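You operate a simulated robot arm through the tools that you are given. There is no shell and no other tool.

You are at the controls of a simulated robot arm. One attempt, no reset.

Task
Thin the thick soap: fill the pump bottle to its line at the tap.
Fine: tap off, bottle back where it stood and the pump collar pressed on again. Set down upright: pump bottle.

It is judged by the outcome, as a careful person would: the job done as asked, and still so three seconds after it is handed in. It fails if anything else is knocked over, pushed out of place, dropped, spilled or broken.

Robot
A 6-joint arm with a two-finger gripper, fixed in place. Base frame: the origin is at the foot of the arm, x ahead of it, y to its left, z up. Units: mm, rad, N and s.
Its first joint turns from -2.897 to 2.897 rad. Payload 2.54 kg.
The TCP is the grasp point between the finger pads, 30 mm short of the fingertips. In the tool frame z runs along the fingers and y along their closing line. The gripper opens to 116 mm. The gripper's body begins 95 mm behind the TCP.
Orientation is that of the tool frame in the base frame, as [roll, pitch, yaw] about the fixed x, y, z axes, in that order (R = Rz(yaw) Ry(pitch) Rx(roll)). With the fingers straight down and closing along the base's y, the tool's x points along the base's -x, its y along +y and its z along -z.

Tools
- The arm moves only by the tool move_arm. Its arguments are lists of equal length, an entry for each row: "offset": the shift along the base's x, y, z in units of 40 mm (1.0 is 40 mm), a list of three; "delta_rot": the turn, a rotation vector about the base's x, y, z in units of 6 degrees (1.0 is 6 degrees), a list of three; "fingers": the closure, from 0 (fully open) to 1 (shut). In form: {"offset": [[x, y, z], ...], "delta_rot": [[rx, ry, rz], ...], "fingers": [fingers, ...]}. A call has 1 to 20 rows; each row shifts and turns the commanded pose from where the row before left it. A call with a number of a shift or a turn outside -1 to 1 is refused whole. Each row takes 0.2 s and may step no farther than 50 mm and 0.15 rad from the row before; otherwise, or with a gripper value out of range, the whole call is refused. Where a pose cannot be reached the arm comes as near as it can. A force on the tool above 40 N (or 10 N above the force at the start of the call, whichever is more), or a blocked arm, ends the call early, and 0.2 s more pass. Each finger travels about 72 mm/s and halts on what it meets, pressing with about 31 N; the grip force reading is that of the motor and also rises with nothing between the fingers. The clock runs only during rows and for 0.2 s after the last one: add rows that do not move to give the fingers time. The reply holds the time, the measured pose of the TCP, the force on the tool along the base axes, the opening and the grip force, in the units named above and with some noise, with the torque about the TCP (base axes, N m) and any sound that the robot's microphone picked up.
- Cameras (640 x 400 px; columns grow to the right, rows downward): "scene" is fixed at [50.9, 650.4, 1599.7]; the picture's right is [-0.81, -0.58, 0.00], its down [-0.23, 0.32, -0.92] and it looks along [0.54, -0.75, -0.40] (base axes); focal length 368 px, centre (320, 200). "wrist" rides on the gripper at [69, -15, -122] in the tool frame; the picture's right is [0.21, 0.98, 0.00], its down [-0.83, 0.18, -0.53] and it looks along [-0.52, 0.11, 0.85] (tool axes); focal length 251 px, centre (320, 200). There is no depth. A picture from a camera that has moved, and an enlarged one, comes with that camera's place and axes in the base frame and with its lens.
- capture(camera): a new picture of that camera. No time passes.
- close_up(camera, box): a new picture of the part [left, top, right, bottom] of that camera's present view, enlarged. No time passes.
- finish_job(): hands the job in; it is judged then, once.

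Nothing tells you positions but the pictures and the camera data. Unless the task says otherwise, let go and move clear before handing in.

The tools are called after ">>>" by a JSON object that holds its "fn" and its "kwargs". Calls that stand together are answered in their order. move_arm: Moves the arm, as the interface text tells. Its arguments: {"type":"object","properties":{"offset":{"type":"array","items":{"type":"array","items":{"type":"number"}}},"delta_rot":{"type":"array","items":{"type":"array","items":{"type":"number"}}},"fingers":{"type":"array","items":{"type":"number"}}},"required":["offset","delta_rot","fingers"]} The other tools are called the same way: capture (camera) takes a picture; close_up (camera, box) takes an enlarged picture of a part of a camera's view; finish_job () hands the job in.

At the start:

```text
time: 0.0
eef_pos: [482.8, -245.9, 1327.7]
orientation: [-3.141, 0.001, -3.142]
wrist_force: [0.3, 0.6, 0.6]
wrist_torque: [0.01, -0.01, -0.04]
gripper_width: 116.1
grasp_force: 0.1
```

scene: 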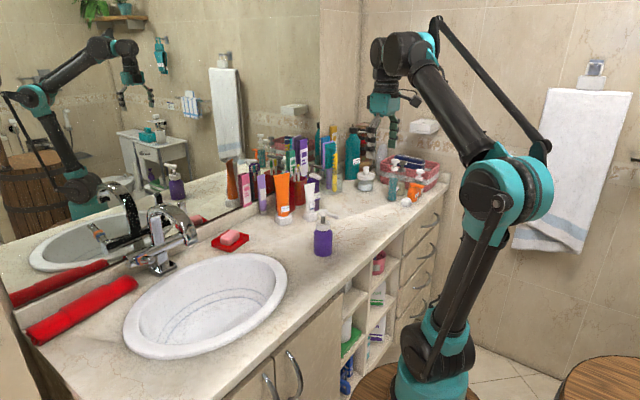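
wrist: 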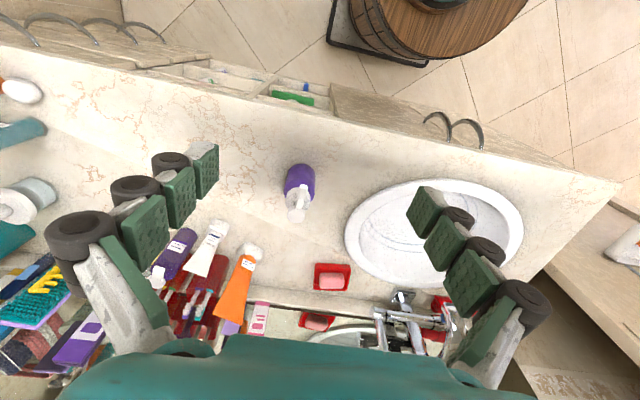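

I see a bathroom counter with a purple pump bottle between the basin and the toiletries, and a mixer tap behind the basin. First I'll look closer at the bottle and tap.

>>> {"fn": "close_up", "kwargs": {"camera": "scene", "box": [280, 190, 370, 270]}}

>>> {"fn": "close_up", "kwargs": {"camera": "scene", "box": [80, 170, 240, 290]}}

>>> {"fn": "close_up", "kwargs": {"camera": "wrist", "box": [260, 150, 350, 240]}}

>>> {"fn": "close_up", "kwargs": {"camera": "wrist", "box": [330, 170, 540, 360]}}

```text
5.00 times, centred on (325, 230) of scene
camera zoom: at [50.9, 650.4, 1599.7], right [-0.81, -0.58, 0.0], down [-0.23, 0.32, -0.92], along [0.54, -0.75, -0.4], focal length 1838 px, centre (295, 50)
```

zoom: 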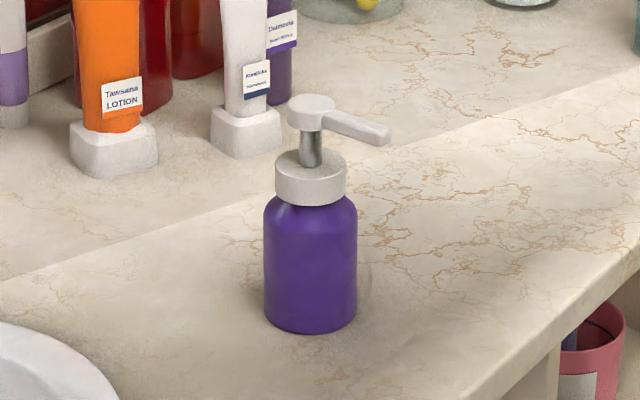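

```text
3.33 times, centred on (160, 230) of scene
camera zoom: at [50.9, 650.4, 1599.7], right [-0.81, -0.58, 0.0], down [-0.23, 0.32, -0.92], along [0.54, -0.75, -0.4], focal length 1225 px, centre (853, 100)
```

zoom: 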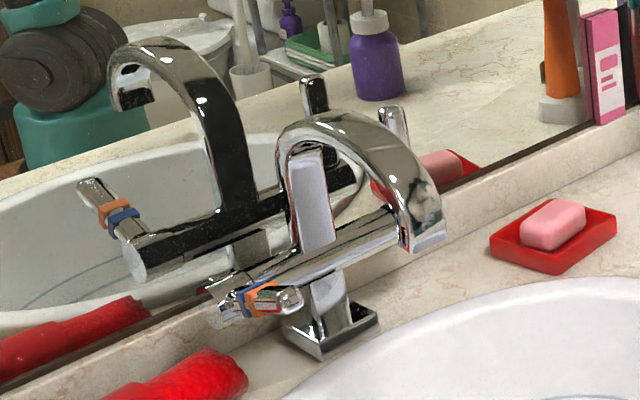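

```text
4.44 times, centred on (305, 195) of wrist
camera zoom: at [413.7, -258.6, 1449.9], right [-0.21, 0.98, 0.0], down [0.83, 0.18, 0.53], along [0.52, 0.11, -0.85], focal length 1118 px, centre (387, 222)
```

zoom: 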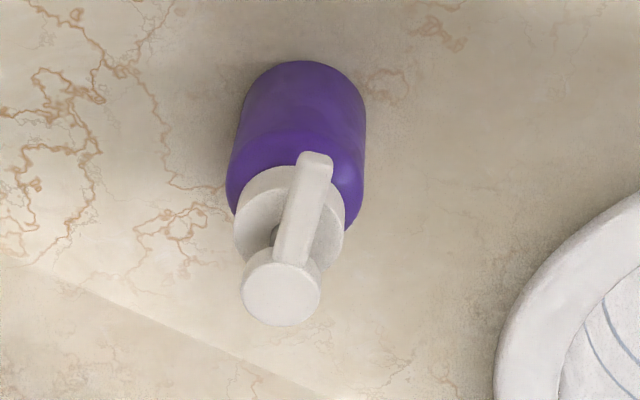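

```text
2.11 times, centred on (435, 265) of wrist
camera zoom: at [413.7, -258.6, 1449.9], right [-0.21, 0.98, 0.0], down [0.83, 0.18, 0.53], along [0.52, 0.11, -0.85], focal length 529 px, centre (78, 63)
```

zoom: 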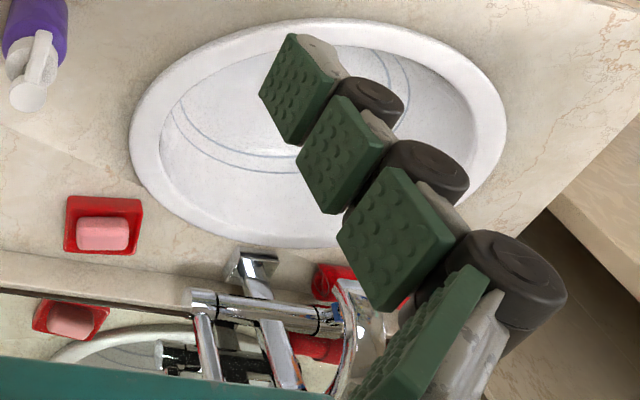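

The bottle stands at about (680, -245), with the counter near z≈926. The tap is near (1037, 135), its spout reaching out over the basin. I'll move the wrist camera over to look at the tap properly.

>>> {"fn": "move_arm", "kwargs": {"offset": [[0.68, 0.71, -0.05], [0.68, 0.71, -0.05], [0.68, 0.71, -0.05], [0.68, 0.71, -0.05], [0.68, 0.71, -0.05], [0.68, 0.71, -0.05], [0.68, 0.71, -0.05], [0.68, 0.71, -0.05], [0.68, 0.71, -0.05]], "delta_rot": [[0, 0, 0], [0, 0, 0], [0, 0, 0], [0, 0, 0], [0, 0, 0], [0, 0, 0], [0, 0, 0], [0, 0, 0], [0, 0, 0]], "fingers": [0, 0, 0, 0, 0, 0, 0, 0, 0]}}

>>> {"fn": "capture", "kwargs": {"camera": "wrist"}}

>>> {"fn": "capture", "kwargs": {"camera": "scene"}}

```text
time: 2.0
eef_pos: [728.3, 8.6, 1308.3]
orientation: [-3.14, 0.002, 3.139]
wrist_force: [-1.2, -0.3, 0.6]
wrist_torque: [0.02, -0.04, 0.01]
gripper_width: 116.0
grasp_force: 0.0
```

```text
taken
camera wrist: at [658.5, -4.6, 1430.5], right [-0.21, 0.98, 0.0], down [0.83, 0.18, 0.53], along [0.52, 0.11, -0.85], focal length 251 px, centre (320, 200)
```

wrist: 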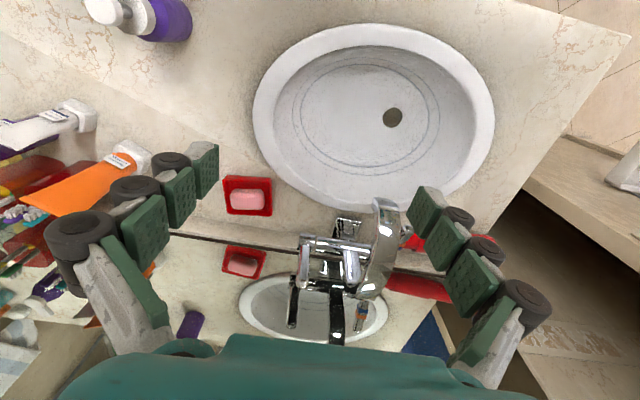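

```text
taken
```

scene: 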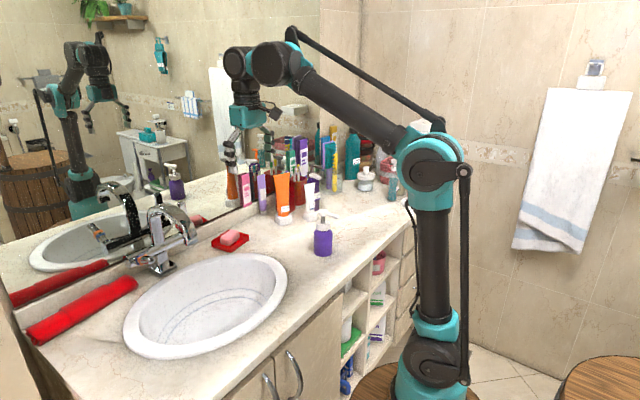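

>>> {"fn": "close_up", "kwargs": {"camera": "wrist", "box": [230, 170, 450, 350]}}

>>> {"fn": "close_up", "kwargs": {"camera": "scene", "box": [90, 170, 210, 280]}}

>>> {"fn": "close_up", "kwargs": {"camera": "wrist", "box": [230, 10, 510, 230]}}

```text
2.22 times, centred on (340, 260) of wrist
camera zoom: at [658.5, -4.6, 1430.5], right [-0.21, 0.98, 0.0], down [0.83, 0.18, 0.53], along [0.52, 0.11, -0.85], focal length 559 px, centre (276, 67)
```

zoom: 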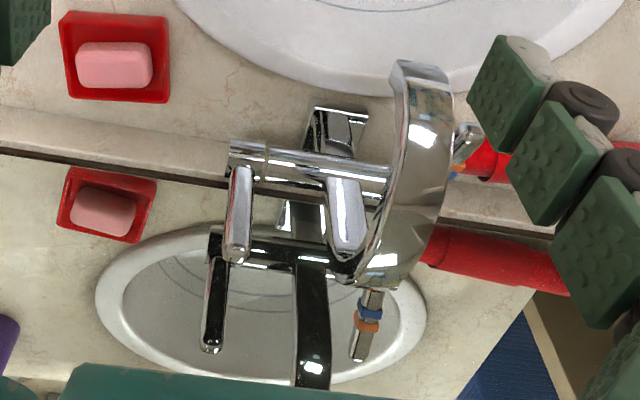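

```text
3.64 times, centred on (150, 225) of scene
camera zoom: at [50.9, 650.4, 1599.7], right [-0.81, -0.58, 0.0], down [-0.23, 0.32, -0.92], along [0.54, -0.75, -0.4], focal length 1337 px, centre (938, 109)
```

zoom: 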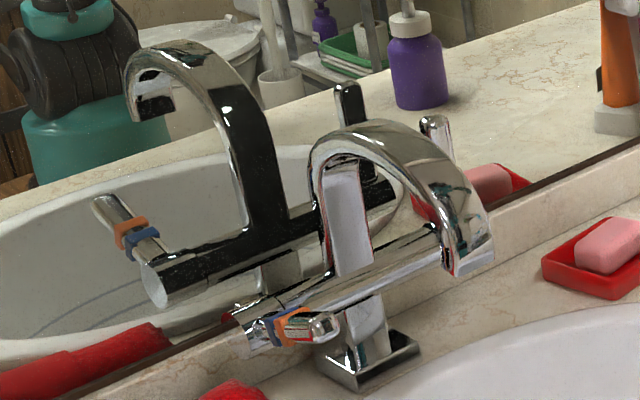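

```text
1.82 times, centred on (370, 120) of wrist
camera zoom: at [658.5, -4.6, 1430.5], right [-0.21, 0.98, 0.0], down [0.83, 0.18, 0.53], along [0.52, 0.11, -0.85], focal length 457 px, centre (229, 346)
```

zoom: 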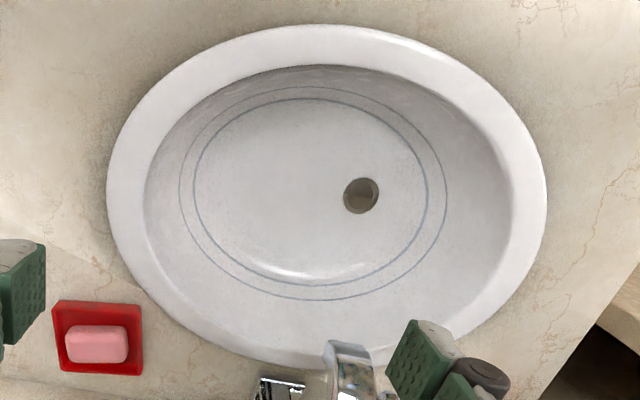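

The flow lever seems to be the upright one at the bar's -y end, around (1023, 41, up to about 1123). The spout outlet is near (847, 141, 1091). Next I'll check the bottle for its fill line and see how the collar sits.

>>> {"fn": "close_up", "kwargs": {"camera": "scene", "box": [305, 205, 345, 260]}}

>>> {"fn": "close_up", "kwargs": {"camera": "wrist", "box": [70, 0, 210, 60]}}

>>> {"fn": "close_up", "kwargs": {"camera": "scene", "box": [150, 150, 200, 210]}}

```text
7.27 times, centred on (325, 232) of scene
camera zoom: at [50.9, 650.4, 1599.7], right [-0.81, -0.58, 0.0], down [-0.23, 0.32, -0.92], along [0.54, -0.75, -0.4], focal length 2674 px, centre (284, -36)
```

zoom: 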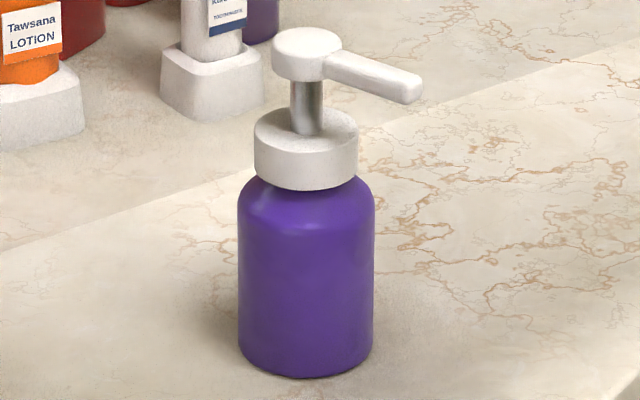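

```text
4.57 times, centred on (140, 30) of wrist
camera zoom: at [658.5, -4.6, 1430.5], right [-0.21, 0.98, 0.0], down [0.83, 0.18, 0.53], along [0.52, 0.11, -0.85], focal length 1149 px, centre (1143, 977)
```

zoom: 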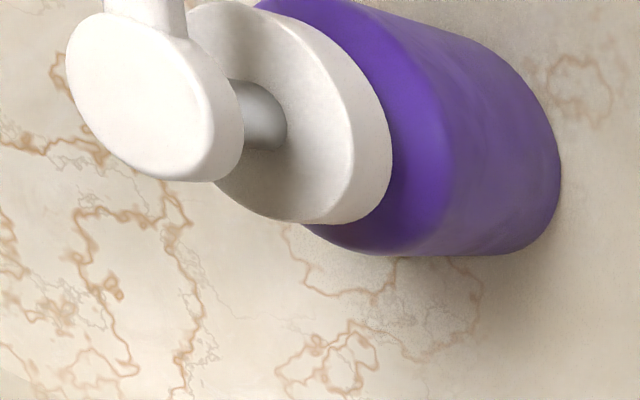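

```text
6.67 times, centred on (175, 180) of scene
camera zoom: at [50.9, 650.4, 1599.7], right [-0.81, -0.58, 0.0], down [-0.23, 0.32, -0.92], along [0.54, -0.75, -0.4], focal length 2451 px, centre (1287, 333)
```

zoom: 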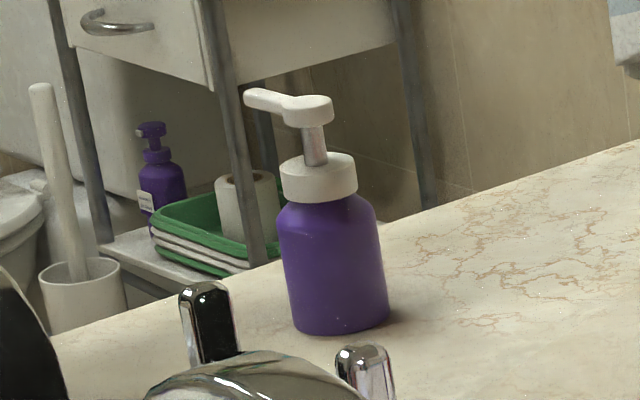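

No fill line shows from above, so I'll bring the wrist camera down in front of the bottle. I'll tilt it so it looks nearly level at the side of the bottle.

>>> {"fn": "move_arm", "kwargs": {"offset": [[-0.5, -0.8, -0.3], [-0.5, -0.8, -0.3], [-0.5, -0.8, -0.3], [-0.5, -0.8, -0.3], [-0.5, -0.8, -0.3], [-0.5, -0.8, -0.3], [-0.5, -0.8, -0.3], [-0.5, -0.75, -0.3], [-0.1, 0, -0.4], [0, 0, -0.4], [0, 0, -0.4], [0, 0, -0.4], [0, 0, -0.4], [0, 0, -0.4], [0, 0, -0.4], [0, 0, -0.4], [0, 0, -0.4], [0, 0, -0.4]], "delta_rot": [[0, 0, 0], [0, 0, 0], [0, 0, 0], [0, 0, 0], [0, 0, 0], [0, 0, 0], [0, 0, 0], [0, 0, 0], [0, -1, 0], [0, -1, 0], [0, -1, 0], [0, -1, 0], [0, -1, 0], [0, -1, 0], [0, -1, 0], [0, -1, 0], [0, -1, 0], [0, 0, 0]], "fingers": [0, 0, 0, 0, 0, 0, 0, 0, 0, 0, 0, 0, 0, 0, 0, 0, 0, 0]}}

>>> {"fn": "capture", "kwargs": {"camera": "wrist"}}

>>> {"fn": "capture", "kwargs": {"camera": "scene"}}

```text
time: 5.8
eef_pos: [564.1, -242.3, 1053.5]
orientation: [3.141, 0.945, -3.14]
wrist_force: [0.6, -0.2, -0.2]
wrist_torque: [0.02, -0.01, 0.02]
gripper_width: 116.0
grasp_force: 0.1
```

```text
taken
camera wrist: at [424.1, -255.9, 1069.3], right [-0.12, 0.98, -0.17], down [0.05, 0.18, 0.98], along [0.99, 0.11, -0.07], focal length 251 px, centre (320, 200)
```

wrist: 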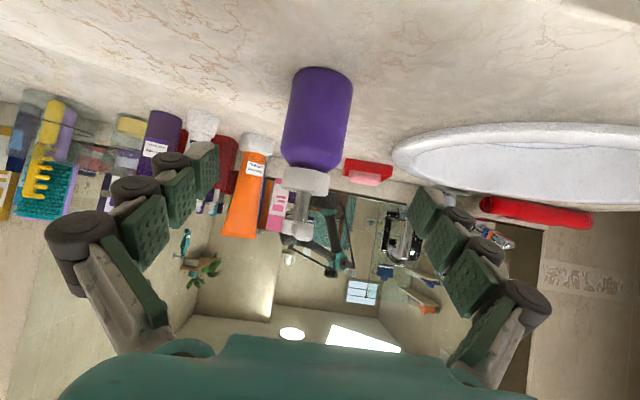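

```text
taken
```

scene: 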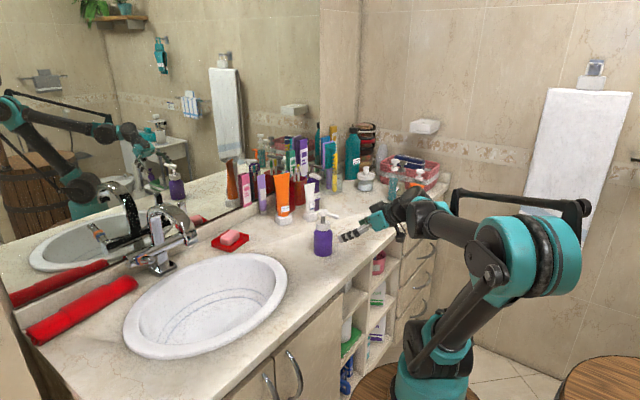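

>>> {"fn": "close_up", "kwargs": {"camera": "wrist", "box": [260, 50, 380, 250]}}

>>> {"fn": "close_up", "kwargs": {"camera": "wrist", "box": [270, 60, 370, 140]}}

>>> {"fn": "close_up", "kwargs": {"camera": "wrist", "box": [270, 130, 370, 250]}}

```text
2.00 times, centred on (320, 150) of wrist
camera zoom: at [424.1, -255.9, 1069.3], right [-0.12, 0.98, -0.17], down [0.05, 0.18, 0.98], along [0.99, 0.11, -0.07], focal length 503 px, centre (320, 300)
```

zoom: 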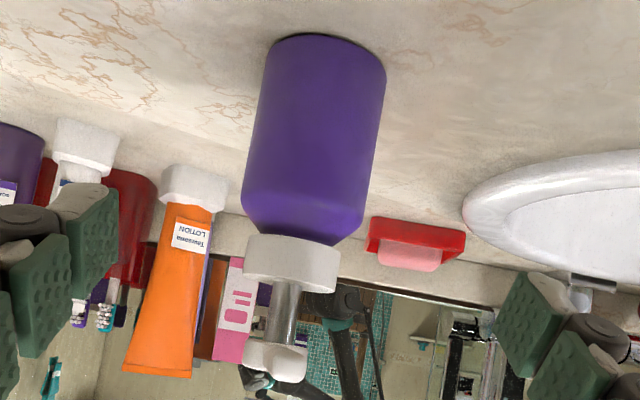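

```text
5.00 times, centred on (320, 100) of wrist
camera zoom: at [424.1, -255.9, 1069.3], right [-0.12, 0.98, -0.17], down [0.05, 0.18, 0.98], along [0.99, 0.11, -0.07], focal length 1257 px, centre (320, 700)
```

zoom: 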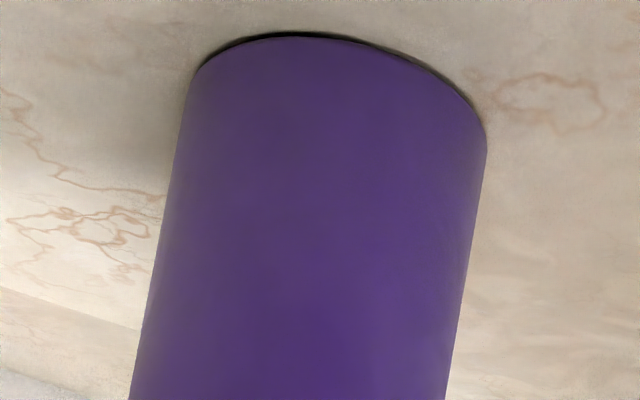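

```text
3.33 times, centred on (320, 190) of wrist
camera zoom: at [424.1, -255.9, 1069.3], right [-0.12, 0.98, -0.17], down [0.05, 0.18, 0.98], along [0.99, 0.11, -0.07], focal length 838 px, centre (320, 233)
```

zoom: 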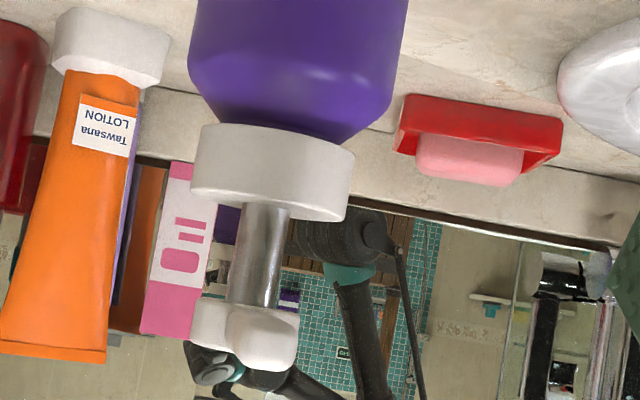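

The bottle is opaque with no outside mark, so the line must be inside, visible once the pump is off. The collar spans about z 1027–1047 and is 48 mm wide, with the nozzle pointing toward -x. I'll reorient to grip the collar from the -y side, tilted 45° and closing along x.

>>> {"fn": "move_arm", "kwargs": {"offset": [[0, 0, 0.45], [0, 0, 0.45], [0, 0, 0.45], [0, 0, 0.45], [0, 0, 0.45], [0, 0, 0.45], [0, 0, 0.45], [0, 0, 0.45], [0, 0, 0.45], [0.265, -0.17, 0], [0.265, -0.17, 0], [0.265, -0.17, 0], [0.265, -0.17, 0], [0.265, -0.17, 0], [0.265, -0.17, 0], [0.265, -0.17, 0], [0.265, -0.17, 0], [0.265, -0.17, 0], [0.265, -0.17, 0], [0.265, -0.17, 0]], "delta_rot": [[0, 1, 0], [0, 1, 0], [0, 1, 0], [0, 1, 0], [0, 1, 0], [0, 1, 0], [0, 1, 0], [0, 1, 0], [0, 1, 0], [0, 0, -1], [0, 0, -1], [0, 0, -1], [0, 0, -1], [0, 0, -1], [0, 0, -1], [0, 0, -1], [0, 0, -1], [0, 0, -1], [0, 0, -1], [0, 0, -1]], "fingers": [0, 0, 0, 0, 0, 0, 0, 0, 0, 0, 0, 0, 0, 0, 0, 0, 0, 0, 0, 0]}}

>>> {"fn": "move_arm", "kwargs": {"offset": [[0, 0, 0], [0, 0, 0], [0, 0, 0], [0, 0, 0], [0, 0, -0.1], [0, 0, -0.2], [0, 0, -0.2], [0, 0, -0.2], [0, 0, -0.2], [0, 0, -0.2], [0, 0, -0.2], [0, 0, -0.2]], "delta_rot": [[0, 0, -1], [0, 0, -1], [0, 0, -1], [0, 0, -1], [1, 0, 0], [1, 0, 0], [1, 0, 0], [1, 0, 0], [1, 0, 0], [1, 0, 0], [1, 0, 0], [0.5, 0, 0]], "fingers": [0, 0, 0, 0, 0, 0, 0, 0, 0, 0, 0, 0]}}

>>> {"fn": "capture", "kwargs": {"camera": "wrist"}}

>>> {"fn": "capture", "kwargs": {"camera": "scene"}}

```text
time: 10.0
eef_pos: [681.3, -317.3, 1216.1]
orientation: [-3.141, 0.0, 1.988]
wrist_force: [-0.9, -0.5, 0.2]
wrist_torque: [0.0, 0.01, -0.01]
gripper_width: 116.1
grasp_force: 0.1
```

```text
time: 12.6
eef_pos: [704.9, -292.6, 1155.1]
orientation: [3.109, -0.757, 1.57]
wrist_force: [-0.1, -0.6, 1.0]
wrist_torque: [-0.01, -0.04, -0.01]
gripper_width: 116.2
grasp_force: 0.1
out of reach, approached as far as the arm can: row 11, 12
```

```text
taken
camera wrist: at [684.1, -324.6, 1291.4], right [0.98, 0.13, 0.17], down [0.16, -0.97, -0.18], along [0.14, 0.2, -0.97], focal length 251 px, centre (320, 200)
```

wrist: 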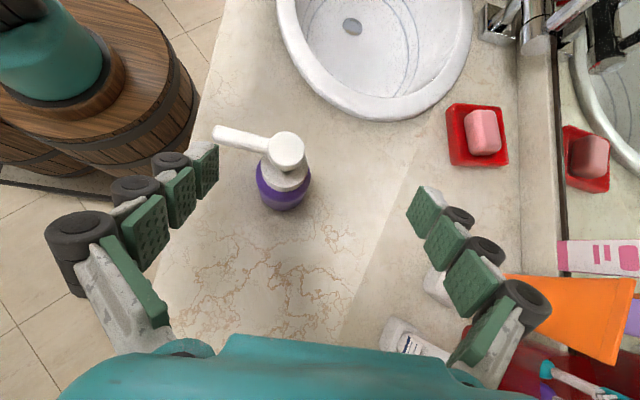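

```text
taken
```

scene: 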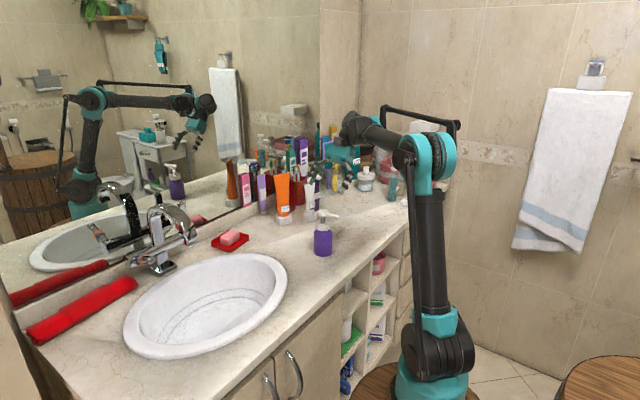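

Sideways tilt runs out around 40°, but 36° is fine. Before relying on it, I'll check how far the tool can tilt the opposite way, which I'd need for laying the pump down.

>>> {"fn": "move_arm", "kwargs": {"offset": [[0, 0, 0], [0, 0, 0], [0, 0, 0], [0, 0, 0], [0, 0, 0], [0, 0, 0], [0, 0, 0], [0, 0, 0], [0, 0, 0], [0, 0, 0], [0, 0, 0], [0, 0, 0], [0, 0, 0], [0, 0, 0], [0, 0, 0], [0, 0, 0]], "delta_rot": [[-1, 0, 0], [-1, 0, 0], [-1, 0, 0], [-1, 0, 0], [-1, 0, 0], [-1, 0, 0], [-1, 0, 0], [-1, 0, 0], [-1, 0, 0], [-1, 0, 0], [-1, 0, 0], [-1, 0, 0], [-1, 0, 0], [-1, 0, 0], [-1, 0, 0], [-1, 0, 0]], "fingers": [0, 0, 0, 0, 0, 0, 0, 0, 0, 0, 0, 0, 0, 0, 0, 0]}}

>>> {"fn": "capture", "kwargs": {"camera": "scene"}}

>>> {"fn": "capture", "kwargs": {"camera": "wrist"}}

```text
time: 16.0
eef_pos: [703.4, -292.9, 1155.5]
orientation: [-3.141, 0.89, 1.57]
wrist_force: [-0.1, 0.3, 0.1]
wrist_torque: [0.0, 0.01, 0.01]
gripper_width: 116.2
grasp_force: 0.0
```

```text
taken
```

scene: 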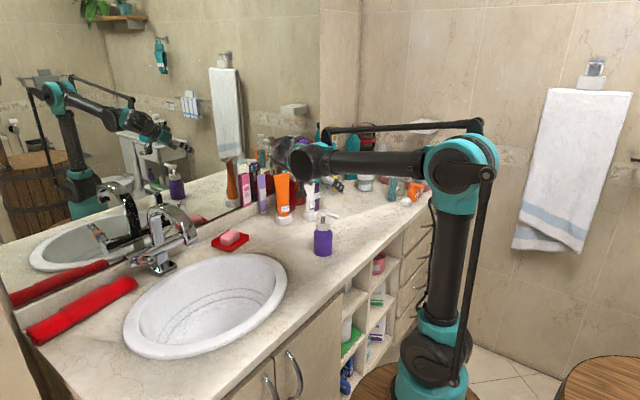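

```text
taken
camera wrist: at [687.9, -153.4, 1179.2], right [0.98, 0.13, -0.17], down [0.18, -0.1, 0.98], along [0.11, -0.99, -0.13], focal length 251 px, centre (320, 200)
```

wrist: 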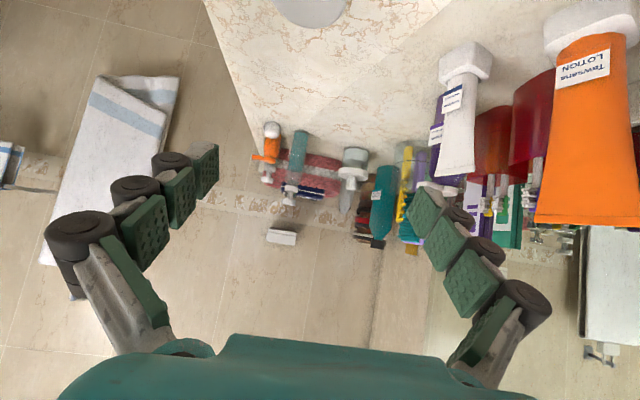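

Tilting the other way reaches at least 51°. I'll see how much further it goes.

>>> {"fn": "move_arm", "kwargs": {"offset": [[0, -0.5, 0], [0, -0.5, 0], [0, -0.5, 0], [0, -0.5, 0], [0, -0.5, 0], [0, -0.5, 0]], "delta_rot": [[-0.5, 0, 0], [-0.5, 0, 0], [-0.5, 0, 0], [-0.5, 0, 0], [-0.5, 0, 0], [-0.5, 0, 0]], "fingers": [0, 0, 0, 0, 0, 0]}}

```text
time: 17.4
eef_pos: [703.7, -411.2, 1154.9]
orientation: [-3.141, 1.206, 1.572]
wrist_force: [-0.2, 0.1, -0.8]
wrist_torque: [0.02, 0.05, 0.01]
gripper_width: 115.9
grasp_force: 0.0
```

Opposite tilt reaches 69°, so laying the pump down is workable. Next I'll go to the pre-grasp pose at +34° tilt, about 80 mm short of the collar.

>>> {"fn": "move_arm", "kwargs": {"offset": [[-0.033, 0.151, -0.042], [-0.033, 0.151, -0.042], [-0.033, 0.151, -0.042], [-0.033, 0.151, -0.042], [-0.033, 0.151, -0.042], [-0.033, 0.151, -0.042], [-0.033, 0.151, -0.042], [-0.033, 0.151, -0.042], [-0.033, 0.151, -0.042], [-0.033, 0.151, -0.042], [-0.033, 0.151, -0.042], [-0.033, 0.151, -0.042], [-0.033, 0.151, -0.042], [-0.033, 0.151, -0.042], [-0.033, 0.151, -0.042], [-0.033, 0.151, -0.042], [-0.033, 0.151, -0.042], [-0.033, 0.151, -0.042]], "delta_rot": [[0.955, 0, 0], [0.955, 0, 0], [0.955, 0, 0], [0.955, 0, 0], [0.955, 0, 0], [0.955, 0, 0], [0.955, 0, 0], [0.955, 0, 0], [0.955, 0, 0], [0.955, 0, 0], [0.955, 0, 0], [0.955, 0, 0], [0.955, 0, 0], [0.955, 0, 0], [0.955, 0, 0], [0.955, 0, 0], [0.955, 0, 0], [0.955, 0, 0]], "fingers": [0, 0, 0, 0, 0, 0, 0, 0, 0, 0, 0, 0, 0, 0, 0, 0, 0, 0]}}

>>> {"fn": "capture", "kwargs": {"camera": "wrist"}}

>>> {"fn": "close_up", "kwargs": {"camera": "scene", "box": [260, 150, 420, 270]}}

```text
time: 21.2
eef_pos: [680.7, -305.2, 1125.5]
orientation: [-3.141, -0.597, 1.57]
wrist_force: [0.6, -0.8, -0.5]
wrist_torque: [-0.03, 0.0, -0.02]
gripper_width: 116.0
grasp_force: 0.2
```

```text
taken
camera wrist: at [665.0, -315.1, 1265.4], right [0.98, 0.18, 0.12], down [0.18, -0.98, -0.02], along [0.11, 0.04, -0.99], focal length 251 px, centre (320, 200)
```

wrist: 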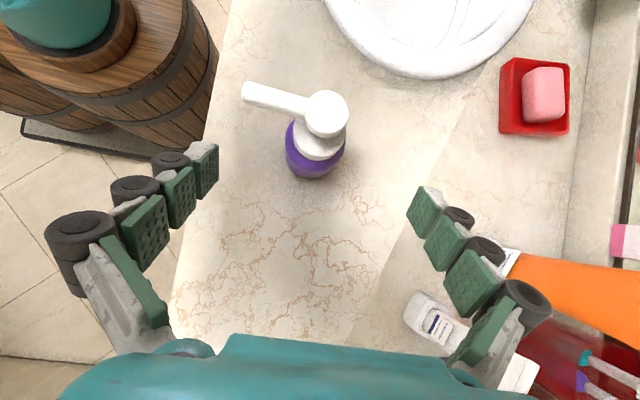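

```text
3.33 times, centred on (340, 210) of scene
camera zoom: at [50.9, 650.4, 1599.7], right [-0.81, -0.58, 0.0], down [-0.23, 0.32, -0.92], along [0.54, -0.75, -0.4], focal length 1225 px, centre (253, 167)
```

zoom: 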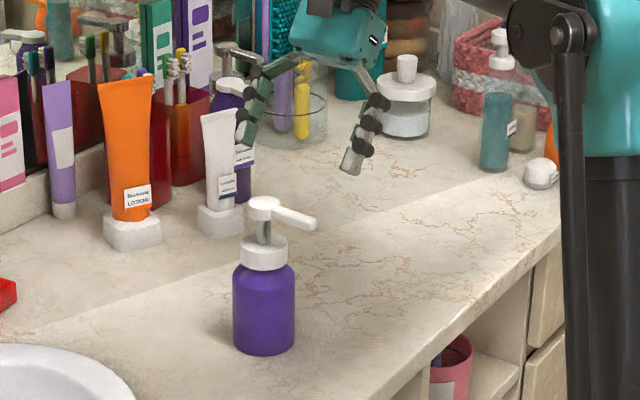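

>>> {"fn": "close_up", "kwargs": {"camera": "wrist", "box": [235, 70, 365, 190]}}

```text
3.33 times, centred on (300, 130) of wrist
camera zoom: at [665.0, -315.1, 1265.4], right [0.98, 0.18, 0.12], down [0.18, -0.98, -0.02], along [0.11, 0.04, -0.99], focal length 838 px, centre (387, 433)
```

zoom: 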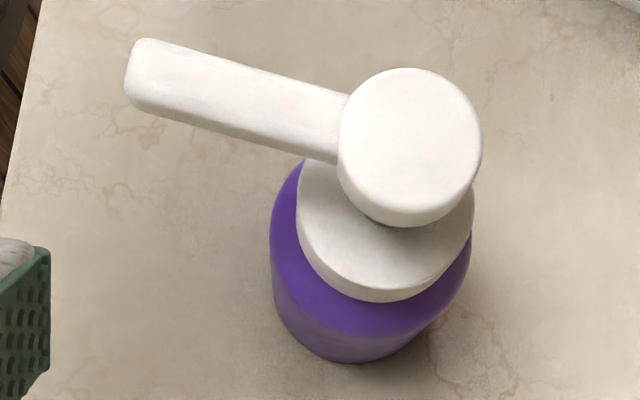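

The collar axis refines to about (678.5, -244). I'll slide in along the tool axis, check the fit, then close.

>>> {"fn": "move_arm", "kwargs": {"offset": [[-0.014, 0.28, -0.42], [-0.014, 0.28, -0.42], [-0.014, 0.28, -0.42], [-0.012, 0.27, -0.43], [0, 0, 0]], "delta_rot": [[0, 0, 0], [0, 0, 0], [0, 0, 0], [0, 0, 0], [0, 0, 0]], "fingers": [0, 0, 0, 0, 0]}}

>>> {"fn": "capture", "kwargs": {"camera": "wrist"}}

>>> {"fn": "close_up", "kwargs": {"camera": "scene", "box": [280, 180, 380, 265]}}

```text
time: 22.4
eef_pos: [677.8, -260.3, 1055.4]
orientation: [3.141, -0.595, 1.571]
wrist_force: [-0.8, 0.3, -0.6]
wrist_torque: [-0.03, -0.02, -0.03]
gripper_width: 115.9
grasp_force: 0.0
```

```text
taken
camera wrist: at [662.3, -270.7, 1195.8], right [0.98, 0.18, 0.12], down [0.18, -0.98, -0.02], along [0.11, 0.04, -0.99], focal length 251 px, centre (320, 200)
```

wrist: 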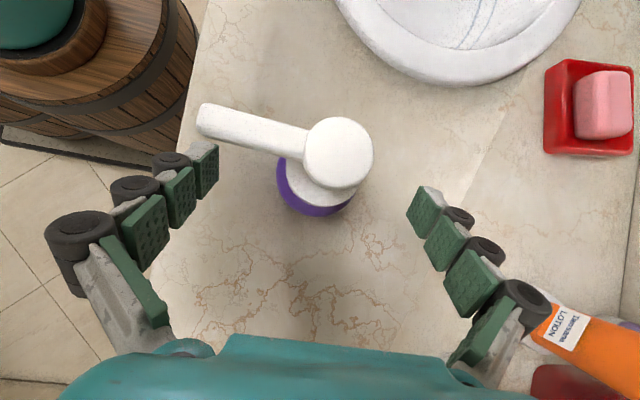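

```text
4.71 times, centred on (330, 222) of scene
camera zoom: at [50.9, 650.4, 1599.7], right [-0.81, -0.58, 0.0], down [-0.23, 0.32, -0.92], along [0.54, -0.75, -0.4], focal length 1730 px, centre (273, 94)
```

zoom: 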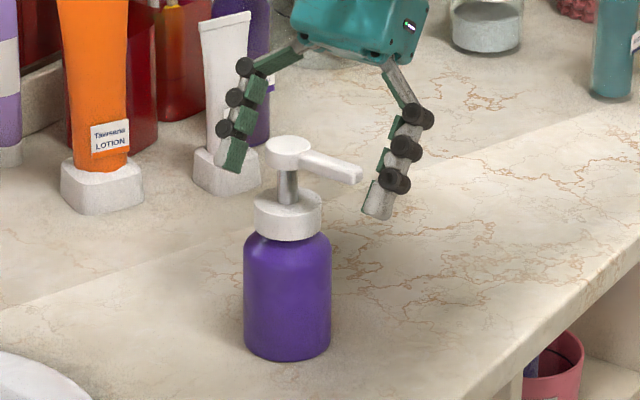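

Fingers are bracketing the collar. I'll raise by 2 mm and close.

>>> {"fn": "move_arm", "kwargs": {"offset": [[0.01, 0, 0.06], [0, 0, 0], [0, 0, 0], [0, 0, 0], [0, 0, 0], [0, 0, 0]], "delta_rot": [[0, 0, 0], [0, 0, 0], [0, 0, 0], [0, 0, 0], [0, 0, 0], [0, 0, 0]], "fingers": [0.3, 0.6, 0.75, 0.75, 0.75, 0.75]}}

>>> {"fn": "capture", "kwargs": {"camera": "wrist"}}

>>> {"fn": "close_up", "kwargs": {"camera": "scene", "box": [280, 180, 380, 265]}}

```text
time: 23.8
eef_pos: [678.1, -261.0, 1058.5]
orientation: [-3.14, -0.595, 1.572]
wrist_force: [5.2, 0.8, 5.6]
wrist_torque: [0.07, -0.21, -0.08]
gripper_width: 45.6
grasp_force: 30.6
```

```text
taken
camera wrist: at [663.0, -270.8, 1199.2], right [0.98, 0.18, 0.12], down [0.18, -0.98, -0.02], along [0.11, 0.04, -0.99], focal length 251 px, centre (320, 200)
```

wrist: 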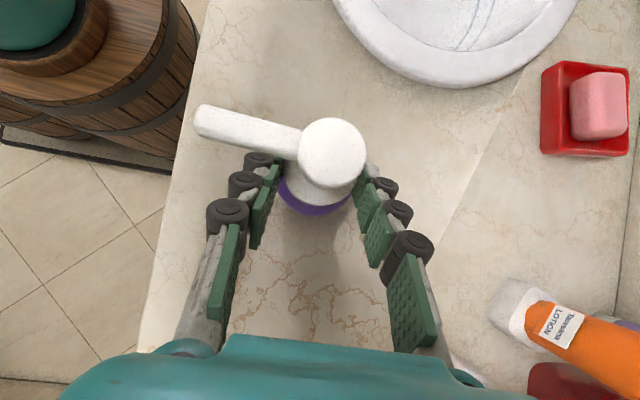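

```text
4.71 times, centred on (330, 222) of scene
camera zoom: at [50.9, 650.4, 1599.7], right [-0.81, -0.58, 0.0], down [-0.23, 0.32, -0.92], along [0.54, -0.75, -0.4], focal length 1730 px, centre (273, 94)
```

zoom: 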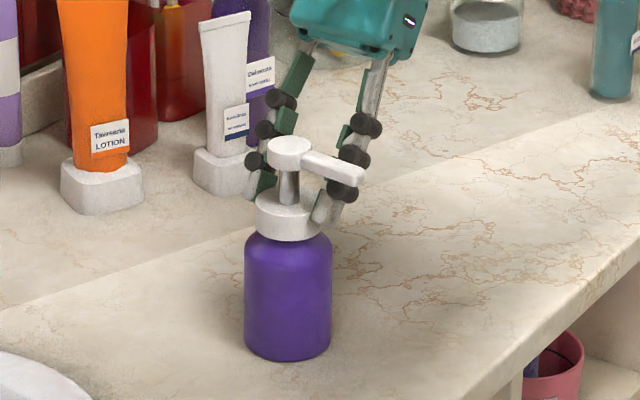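

The collar is gripped at 45.6 mm width. I'll lift gently a few millimetres to see whether the pump pulls free or the bottle comes along.

>>> {"fn": "move_arm", "kwargs": {"offset": [[0, 0, 0.05], [0, 0, 0.05], [0, 0, 0.05], [0, 0, 0.05]], "delta_rot": [[0, 0, 0], [0, 0, 0], [0, 0, 0], [0, 0, 0]], "fingers": [0.75, 0.75, 0.75, 0.75]}}

>>> {"fn": "close_up", "kwargs": {"camera": "scene", "box": [280, 180, 380, 265]}}

```text
time: 24.8
eef_pos: [677.5, -260.5, 1068.3]
orientation: [3.14, -0.594, 1.571]
wrist_force: [0.0, 0.2, -0.5]
wrist_torque: [-0.04, 0.01, 0.01]
gripper_width: 45.9
grasp_force: 31.4
heard: snap
```

```text
4.71 times, centred on (330, 222) of scene
camera zoom: at [50.9, 650.4, 1599.7], right [-0.81, -0.58, 0.0], down [-0.23, 0.32, -0.92], along [0.54, -0.75, -0.4], focal length 1730 px, centre (273, 94)
```

zoom: 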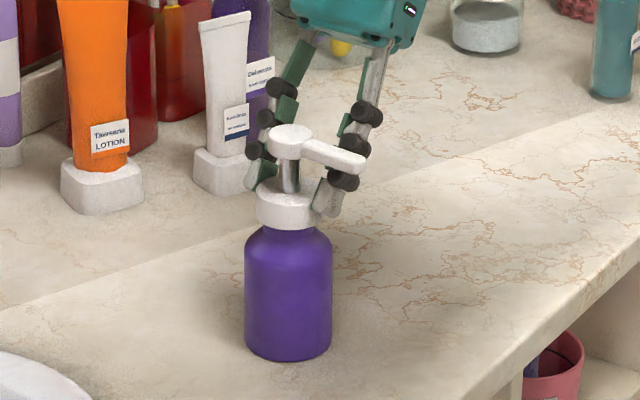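

I heard a snap, so the collar has come free and the bottle stayed put. I'll keep lifting straight up to draw out any dip tube.

>>> {"fn": "move_arm", "kwargs": {"offset": [[0, 0, 0.25], [0, 0, 0.3], [0, 0, 0.4], [0, 0, 0.4], [0, 0, 0.4], [0, 0, 0.4], [0, 0, 0.4]], "delta_rot": [[0, 0, 0], [0, 0, 0], [0, 0, 0], [0, 0, 0], [0, 0, 0], [0, 0, 0], [0, 0, 0]], "fingers": [0.75, 0.75, 0.75, 0.75, 0.75, 0.75, 0.75]}}

>>> {"fn": "close_up", "kwargs": {"camera": "scene", "box": [260, 130, 400, 265]}}

>>> {"fn": "capture", "kwargs": {"camera": "wrist"}}

```text
time: 26.4
eef_pos: [677.3, -260.1, 1168.8]
orientation: [-3.142, -0.596, 1.571]
wrist_force: [0.1, 0.1, -0.8]
wrist_torque: [0.01, 0.04, 0.01]
gripper_width: 45.7
grasp_force: 31.0
```

```text
2.96 times, centred on (330, 198) of scene
camera zoom: at [50.9, 650.4, 1599.7], right [-0.81, -0.58, 0.0], down [-0.23, 0.32, -0.92], along [0.54, -0.75, -0.4], focal length 1089 px, centre (290, 207)
```

zoom: 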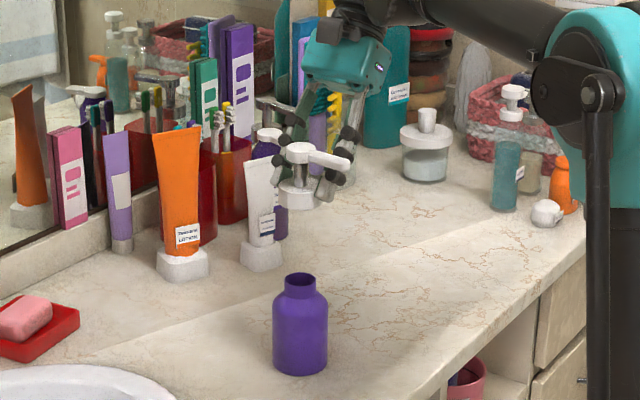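

```text
taken
camera wrist: at [662.5, -269.4, 1308.3], right [0.98, 0.18, 0.12], down [0.18, -0.98, -0.02], along [0.11, 0.04, -0.99], focal length 251 px, centre (320, 200)
```

wrist: 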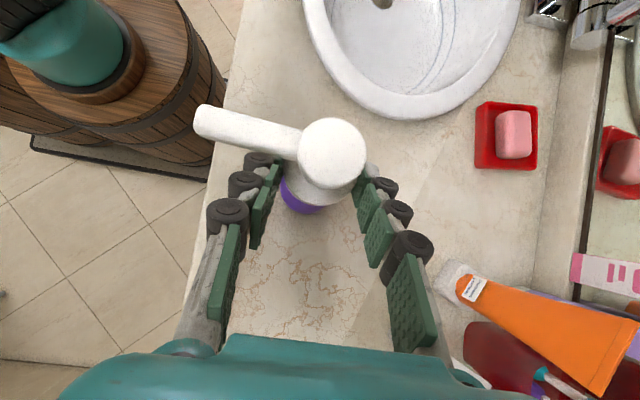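

There is no dip tube, and the collar has a flat underside, so the pump can stand upright on the counter. I'll look at the bottle mouth and the free counter space.

>>> {"fn": "close_up", "kwargs": {"camera": "scene", "box": [305, 210, 345, 260]}}

>>> {"fn": "close_up", "kwargs": {"camera": "scene", "box": [300, 150, 360, 210]}}

```text
8.00 times, centred on (325, 235) of scene
camera zoom: at [50.9, 650.4, 1599.7], right [-0.81, -0.58, 0.0], down [-0.23, 0.32, -0.92], along [0.54, -0.75, -0.4], focal length 2941 px, centre (280, -80)
```

zoom: 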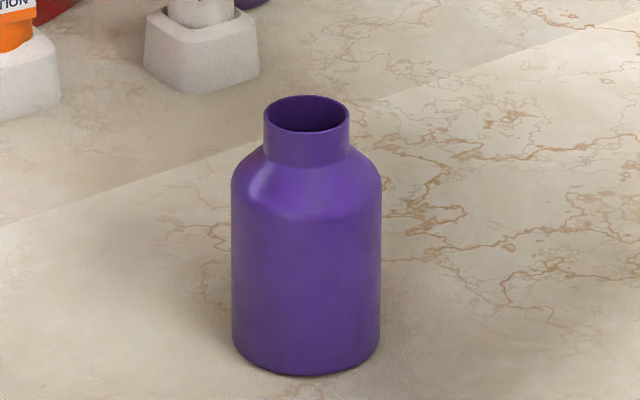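

```text
6.67 times, centred on (330, 180) of scene
camera zoom: at [50.9, 650.4, 1599.7], right [-0.81, -0.58, 0.0], down [-0.23, 0.32, -0.92], along [0.54, -0.75, -0.4], focal length 2451 px, centre (253, 333)
```

zoom: 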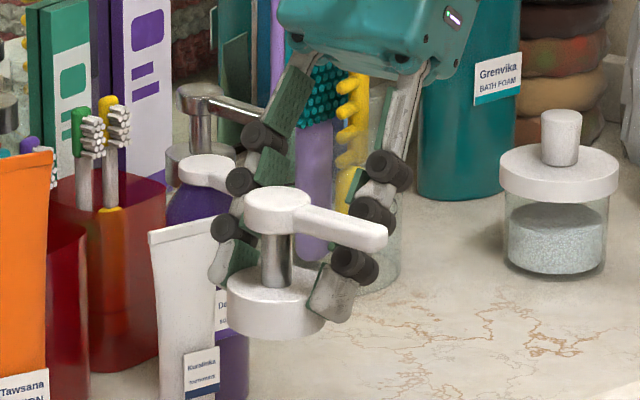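

I'll set the pump upright on clear counter at about (678, -390). First I'll go across and down to about 25 mm above the surface.

>>> {"fn": "move_arm", "kwargs": {"offset": [[0, -0.6, 0], [0, -0.9, 0], [0, -0.9, 0], [0, -0.9, 0], [0, -0.3, -0.5], [0, 0, -0.8], [0, 0, -0.8], [0, 0, -0.8], [0, 0, -0.8], [0, 0, -0.6], [0, 0, 0]], "delta_rot": [[0, 0, 0], [0, 0, 0], [0, 0, 0], [0, 0, 0], [0, 0, 0], [0, 0, 0], [0, 0, 0], [0, 0, 0], [0, 0, 0], [0, 0, 0], [0, 0, 0]], "fingers": [0.75, 0.75, 0.75, 0.75, 0.75, 0.75, 0.75, 0.75, 0.75, 0.75, 0.75]}}

>>> {"fn": "close_up", "kwargs": {"camera": "scene", "box": [290, 160, 410, 260]}}

>>> {"fn": "capture", "kwargs": {"camera": "wrist"}}

```text
time: 28.8
eef_pos: [678.2, -404.2, 999.2]
orientation: [3.141, -0.595, 1.57]
wrist_force: [0.6, 0.0, 0.3]
wrist_torque: [0.0, -0.03, 0.0]
gripper_width: 45.8
grasp_force: 31.1
```

```text
4.00 times, centred on (350, 210) of scene
camera zoom: at [50.9, 650.4, 1599.7], right [-0.81, -0.58, 0.0], down [-0.23, 0.32, -0.92], along [0.54, -0.75, -0.4], focal length 1470 px, centre (200, 160)
```

zoom: 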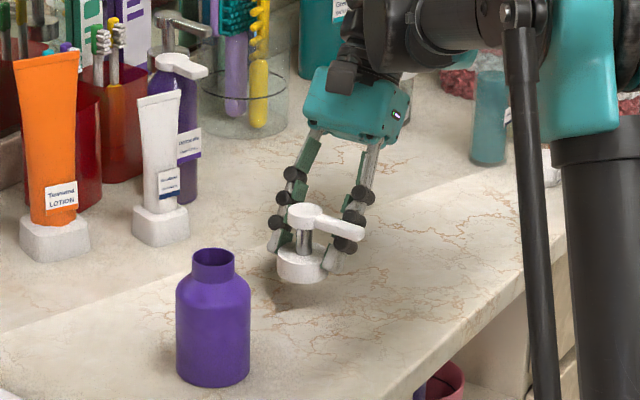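

```text
taken
camera wrist: at [662.5, -414.1, 1138.1], right [0.98, 0.18, 0.12], down [0.18, -0.98, -0.02], along [0.11, 0.04, -0.99], focal length 251 px, centre (320, 200)
```

wrist: 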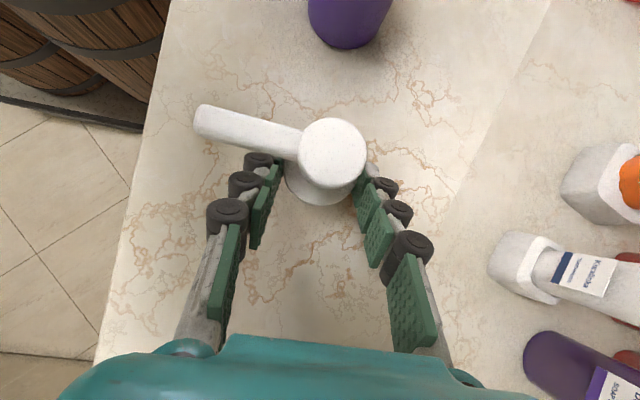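

>>> {"fn": "move_arm", "kwargs": {"offset": [[0, 0, -0.15], [0, 0, -0.15], [0, 0, -0.15], [0, 0, -0.15], [0, 0, -0.05], [0, 0, -0.05], [0, 0, 0]], "delta_rot": [[0, 0, 0], [0, 0, 0], [0, 0, 0], [0, 0, 0], [0, 0, 0], [0, 0, 0], [0, 0, 0]], "fingers": [0.75, 0.75, 0.75, 0.75, 0.75, 0.75, 0.75]}}

>>> {"fn": "close_up", "kwargs": {"camera": "scene", "box": [330, 195, 400, 245]}}

```text
time: 30.4
eef_pos: [678.7, -404.1, 971.0]
orientation: [-3.141, -0.596, 1.57]
wrist_force: [0.6, 0.6, -0.5]
wrist_torque: [0.0, 0.01, -0.01]
gripper_width: 46.0
grasp_force: 31.0
```

```text
8.00 times, centred on (365, 220) of scene
camera zoom: at [50.9, 650.4, 1599.7], right [-0.81, -0.58, 0.0], down [-0.23, 0.32, -0.92], along [0.54, -0.75, -0.4], focal length 2941 px, centre (-40, 40)
```

zoom: 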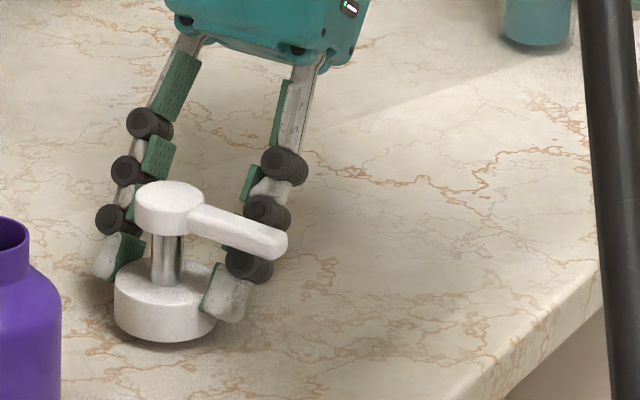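

>>> {"fn": "move_arm", "kwargs": {"offset": [[0, 0, -0.04], [0, 0, -0.04], [0, 0, -0.03], [0, 0, 0]], "delta_rot": [[0, 0, 0], [0, 0, 0], [0, 0, 0], [0, 0, 0]], "fingers": [0.75, 0.75, 0.75, 0.75]}}

>>> {"fn": "close_up", "kwargs": {"camera": "scene", "box": [330, 195, 400, 245]}}

```text
time: 31.4
eef_pos: [676.8, -405.0, 965.5]
orientation: [-3.142, -0.595, 1.57]
wrist_force: [-0.2, -0.2, -0.5]
wrist_torque: [0.01, 0.03, 0.02]
gripper_width: 45.6
grasp_force: 30.9
```

```text
8.00 times, centred on (365, 220) of scene
camera zoom: at [50.9, 650.4, 1599.7], right [-0.81, -0.58, 0.0], down [-0.23, 0.32, -0.92], along [0.54, -0.75, -0.4], focal length 2941 px, centre (-40, 40)
```

zoom: 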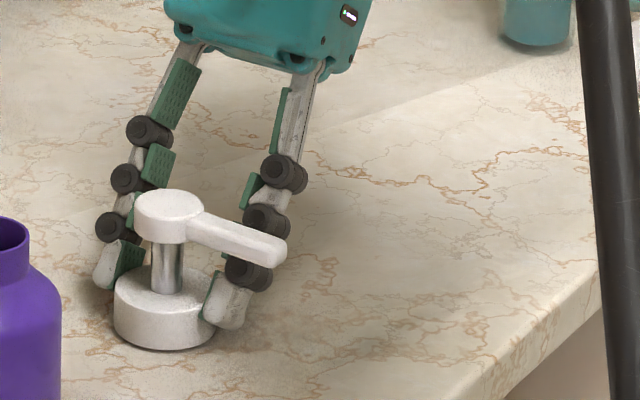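

>>> {"fn": "move_arm", "kwargs": {"offset": [[0, 0, -0.03], [0, 0, -0.03], [0, 0, -0.03]], "delta_rot": [[0, 0, 0], [0, 0, 0], [0, 0, 0]], "fingers": [0.75, 0.75, 0.75]}}

>>> {"fn": "close_up", "kwargs": {"camera": "scene", "box": [330, 195, 400, 245]}}

```text
time: 32.2
eef_pos: [677.9, -404.3, 963.4]
orientation: [3.139, -0.597, 1.57]
wrist_force: [8.1, -9.4, 29.2]
wrist_torque: [0.28, -0.28, -0.15]
gripper_width: 45.8
grasp_force: 31.0
```

```text
8.00 times, centred on (365, 220) of scene
camera zoom: at [50.9, 650.4, 1599.7], right [-0.81, -0.58, 0.0], down [-0.23, 0.32, -0.92], along [0.54, -0.75, -0.4], focal length 2941 px, centre (-40, 40)
```

zoom: 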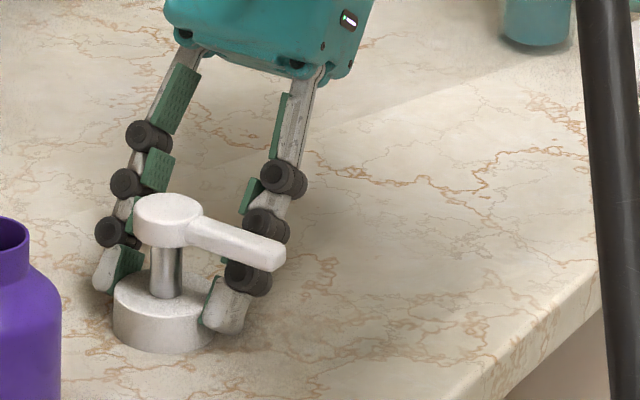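

The pump is on the counter, pressing a bit firmly. I'll ease off a hair, then open the fingers and back out along the tool axis.

>>> {"fn": "move_arm", "kwargs": {"offset": [[0, 0, 0.025], [0, 0, 0], [0, 0, 0], [0, 0, 0], [0, 0, 0], [0, 0, 0]], "delta_rot": [[0, 0, 0], [0, 0, 0], [0, 0, 0], [0, 0, 0], [0, 0, 0], [0, 0, 0]], "fingers": [0.75, 0.6, 0.5, 0.4, 0.3, 0.2]}}

>>> {"fn": "close_up", "kwargs": {"camera": "scene", "box": [330, 195, 400, 245]}}

>>> {"fn": "capture", "kwargs": {"camera": "wrist"}}

```text
time: 33.6
eef_pos: [678.7, -404.2, 963.0]
orientation: [3.141, -0.595, 1.569]
wrist_force: [-0.4, 0.6, 0.8]
wrist_torque: [-0.02, 0.0, -0.04]
gripper_width: 92.4
grasp_force: 0.0
```

```text
8.00 times, centred on (365, 220) of scene
camera zoom: at [50.9, 650.4, 1599.7], right [-0.81, -0.58, 0.0], down [-0.23, 0.32, -0.92], along [0.54, -0.75, -0.4], focal length 2941 px, centre (-40, 40)
```

zoom: 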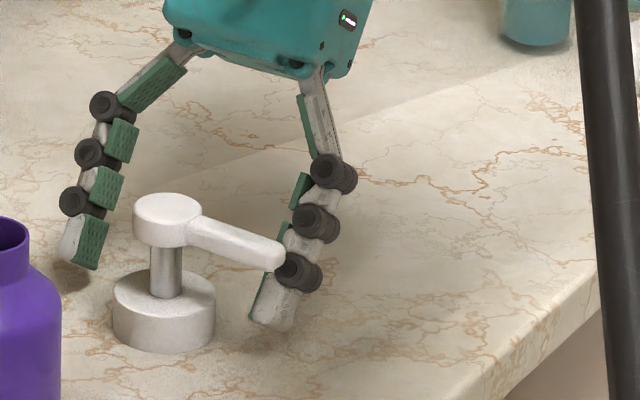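

```text
taken
camera wrist: at [662.7, -414.4, 1102.8], right [0.98, 0.18, 0.12], down [0.18, -0.98, -0.02], along [0.11, 0.04, -0.99], focal length 251 px, centre (320, 200)
```

wrist: 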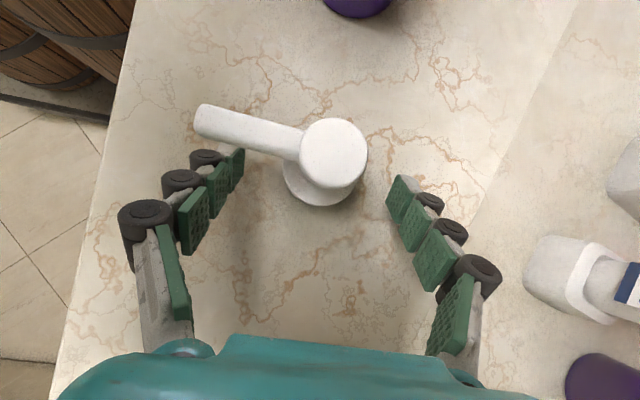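

The pump stands upright on its own. I'll back out, then look straight down into the bottle mouth for the line.

>>> {"fn": "move_arm", "kwargs": {"offset": [[0, -0.281, 0.414], [0, -0.281, 0.414], [0, -0.281, 0.414], [0, -0.281, 0.414], [0, -0.281, 0.414], [0, 0, 0.95], [0, 0, 0.95], [0, 0, 0.95], [-0.1, 0.5, 0.95], [-0.1, 0.85, 0.05], [-0.1, 0.85, 0], [-0.1, 0.85, 0], [0, 0.85, 0], [0, 0.85, 0], [0, 0.55, 0]], "delta_rot": [[0, 0, 0], [0, 0, 0], [0, 0, 0], [0, 0, 0], [0, 0, 0], [0, 0, 0], [0, 0, 0], [0, 0, 0], [0, 0, 0], [0, 0, 0], [0, 0, 0], [0, 0, 0], [0, 0, 0], [0, 0, 0], [0, 0, 0]], "fingers": [0.2, 0.2, 0.1, 0, 0, 0, 0, 0, 0, 0, 0, 0, 0, 0, 0]}}

>>> {"fn": "capture", "kwargs": {"camera": "wrist"}}

```text
time: 36.8
eef_pos: [661.3, -247.1, 1198.3]
orientation: [-3.138, -0.597, 1.57]
wrist_force: [-0.2, -1.2, -0.5]
wrist_torque: [0.04, -0.02, 0.01]
gripper_width: 115.8
grasp_force: 0.1
```

```text
taken
camera wrist: at [646.7, -257.5, 1338.3], right [0.98, 0.18, 0.12], down [0.18, -0.98, -0.02], along [0.11, 0.04, -0.99], focal length 251 px, centre (320, 200)
```

wrist: 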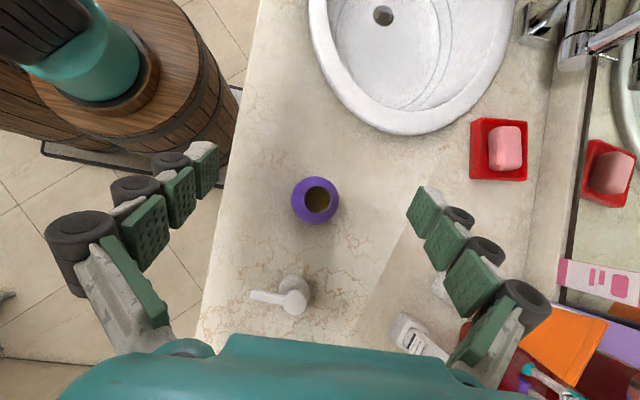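

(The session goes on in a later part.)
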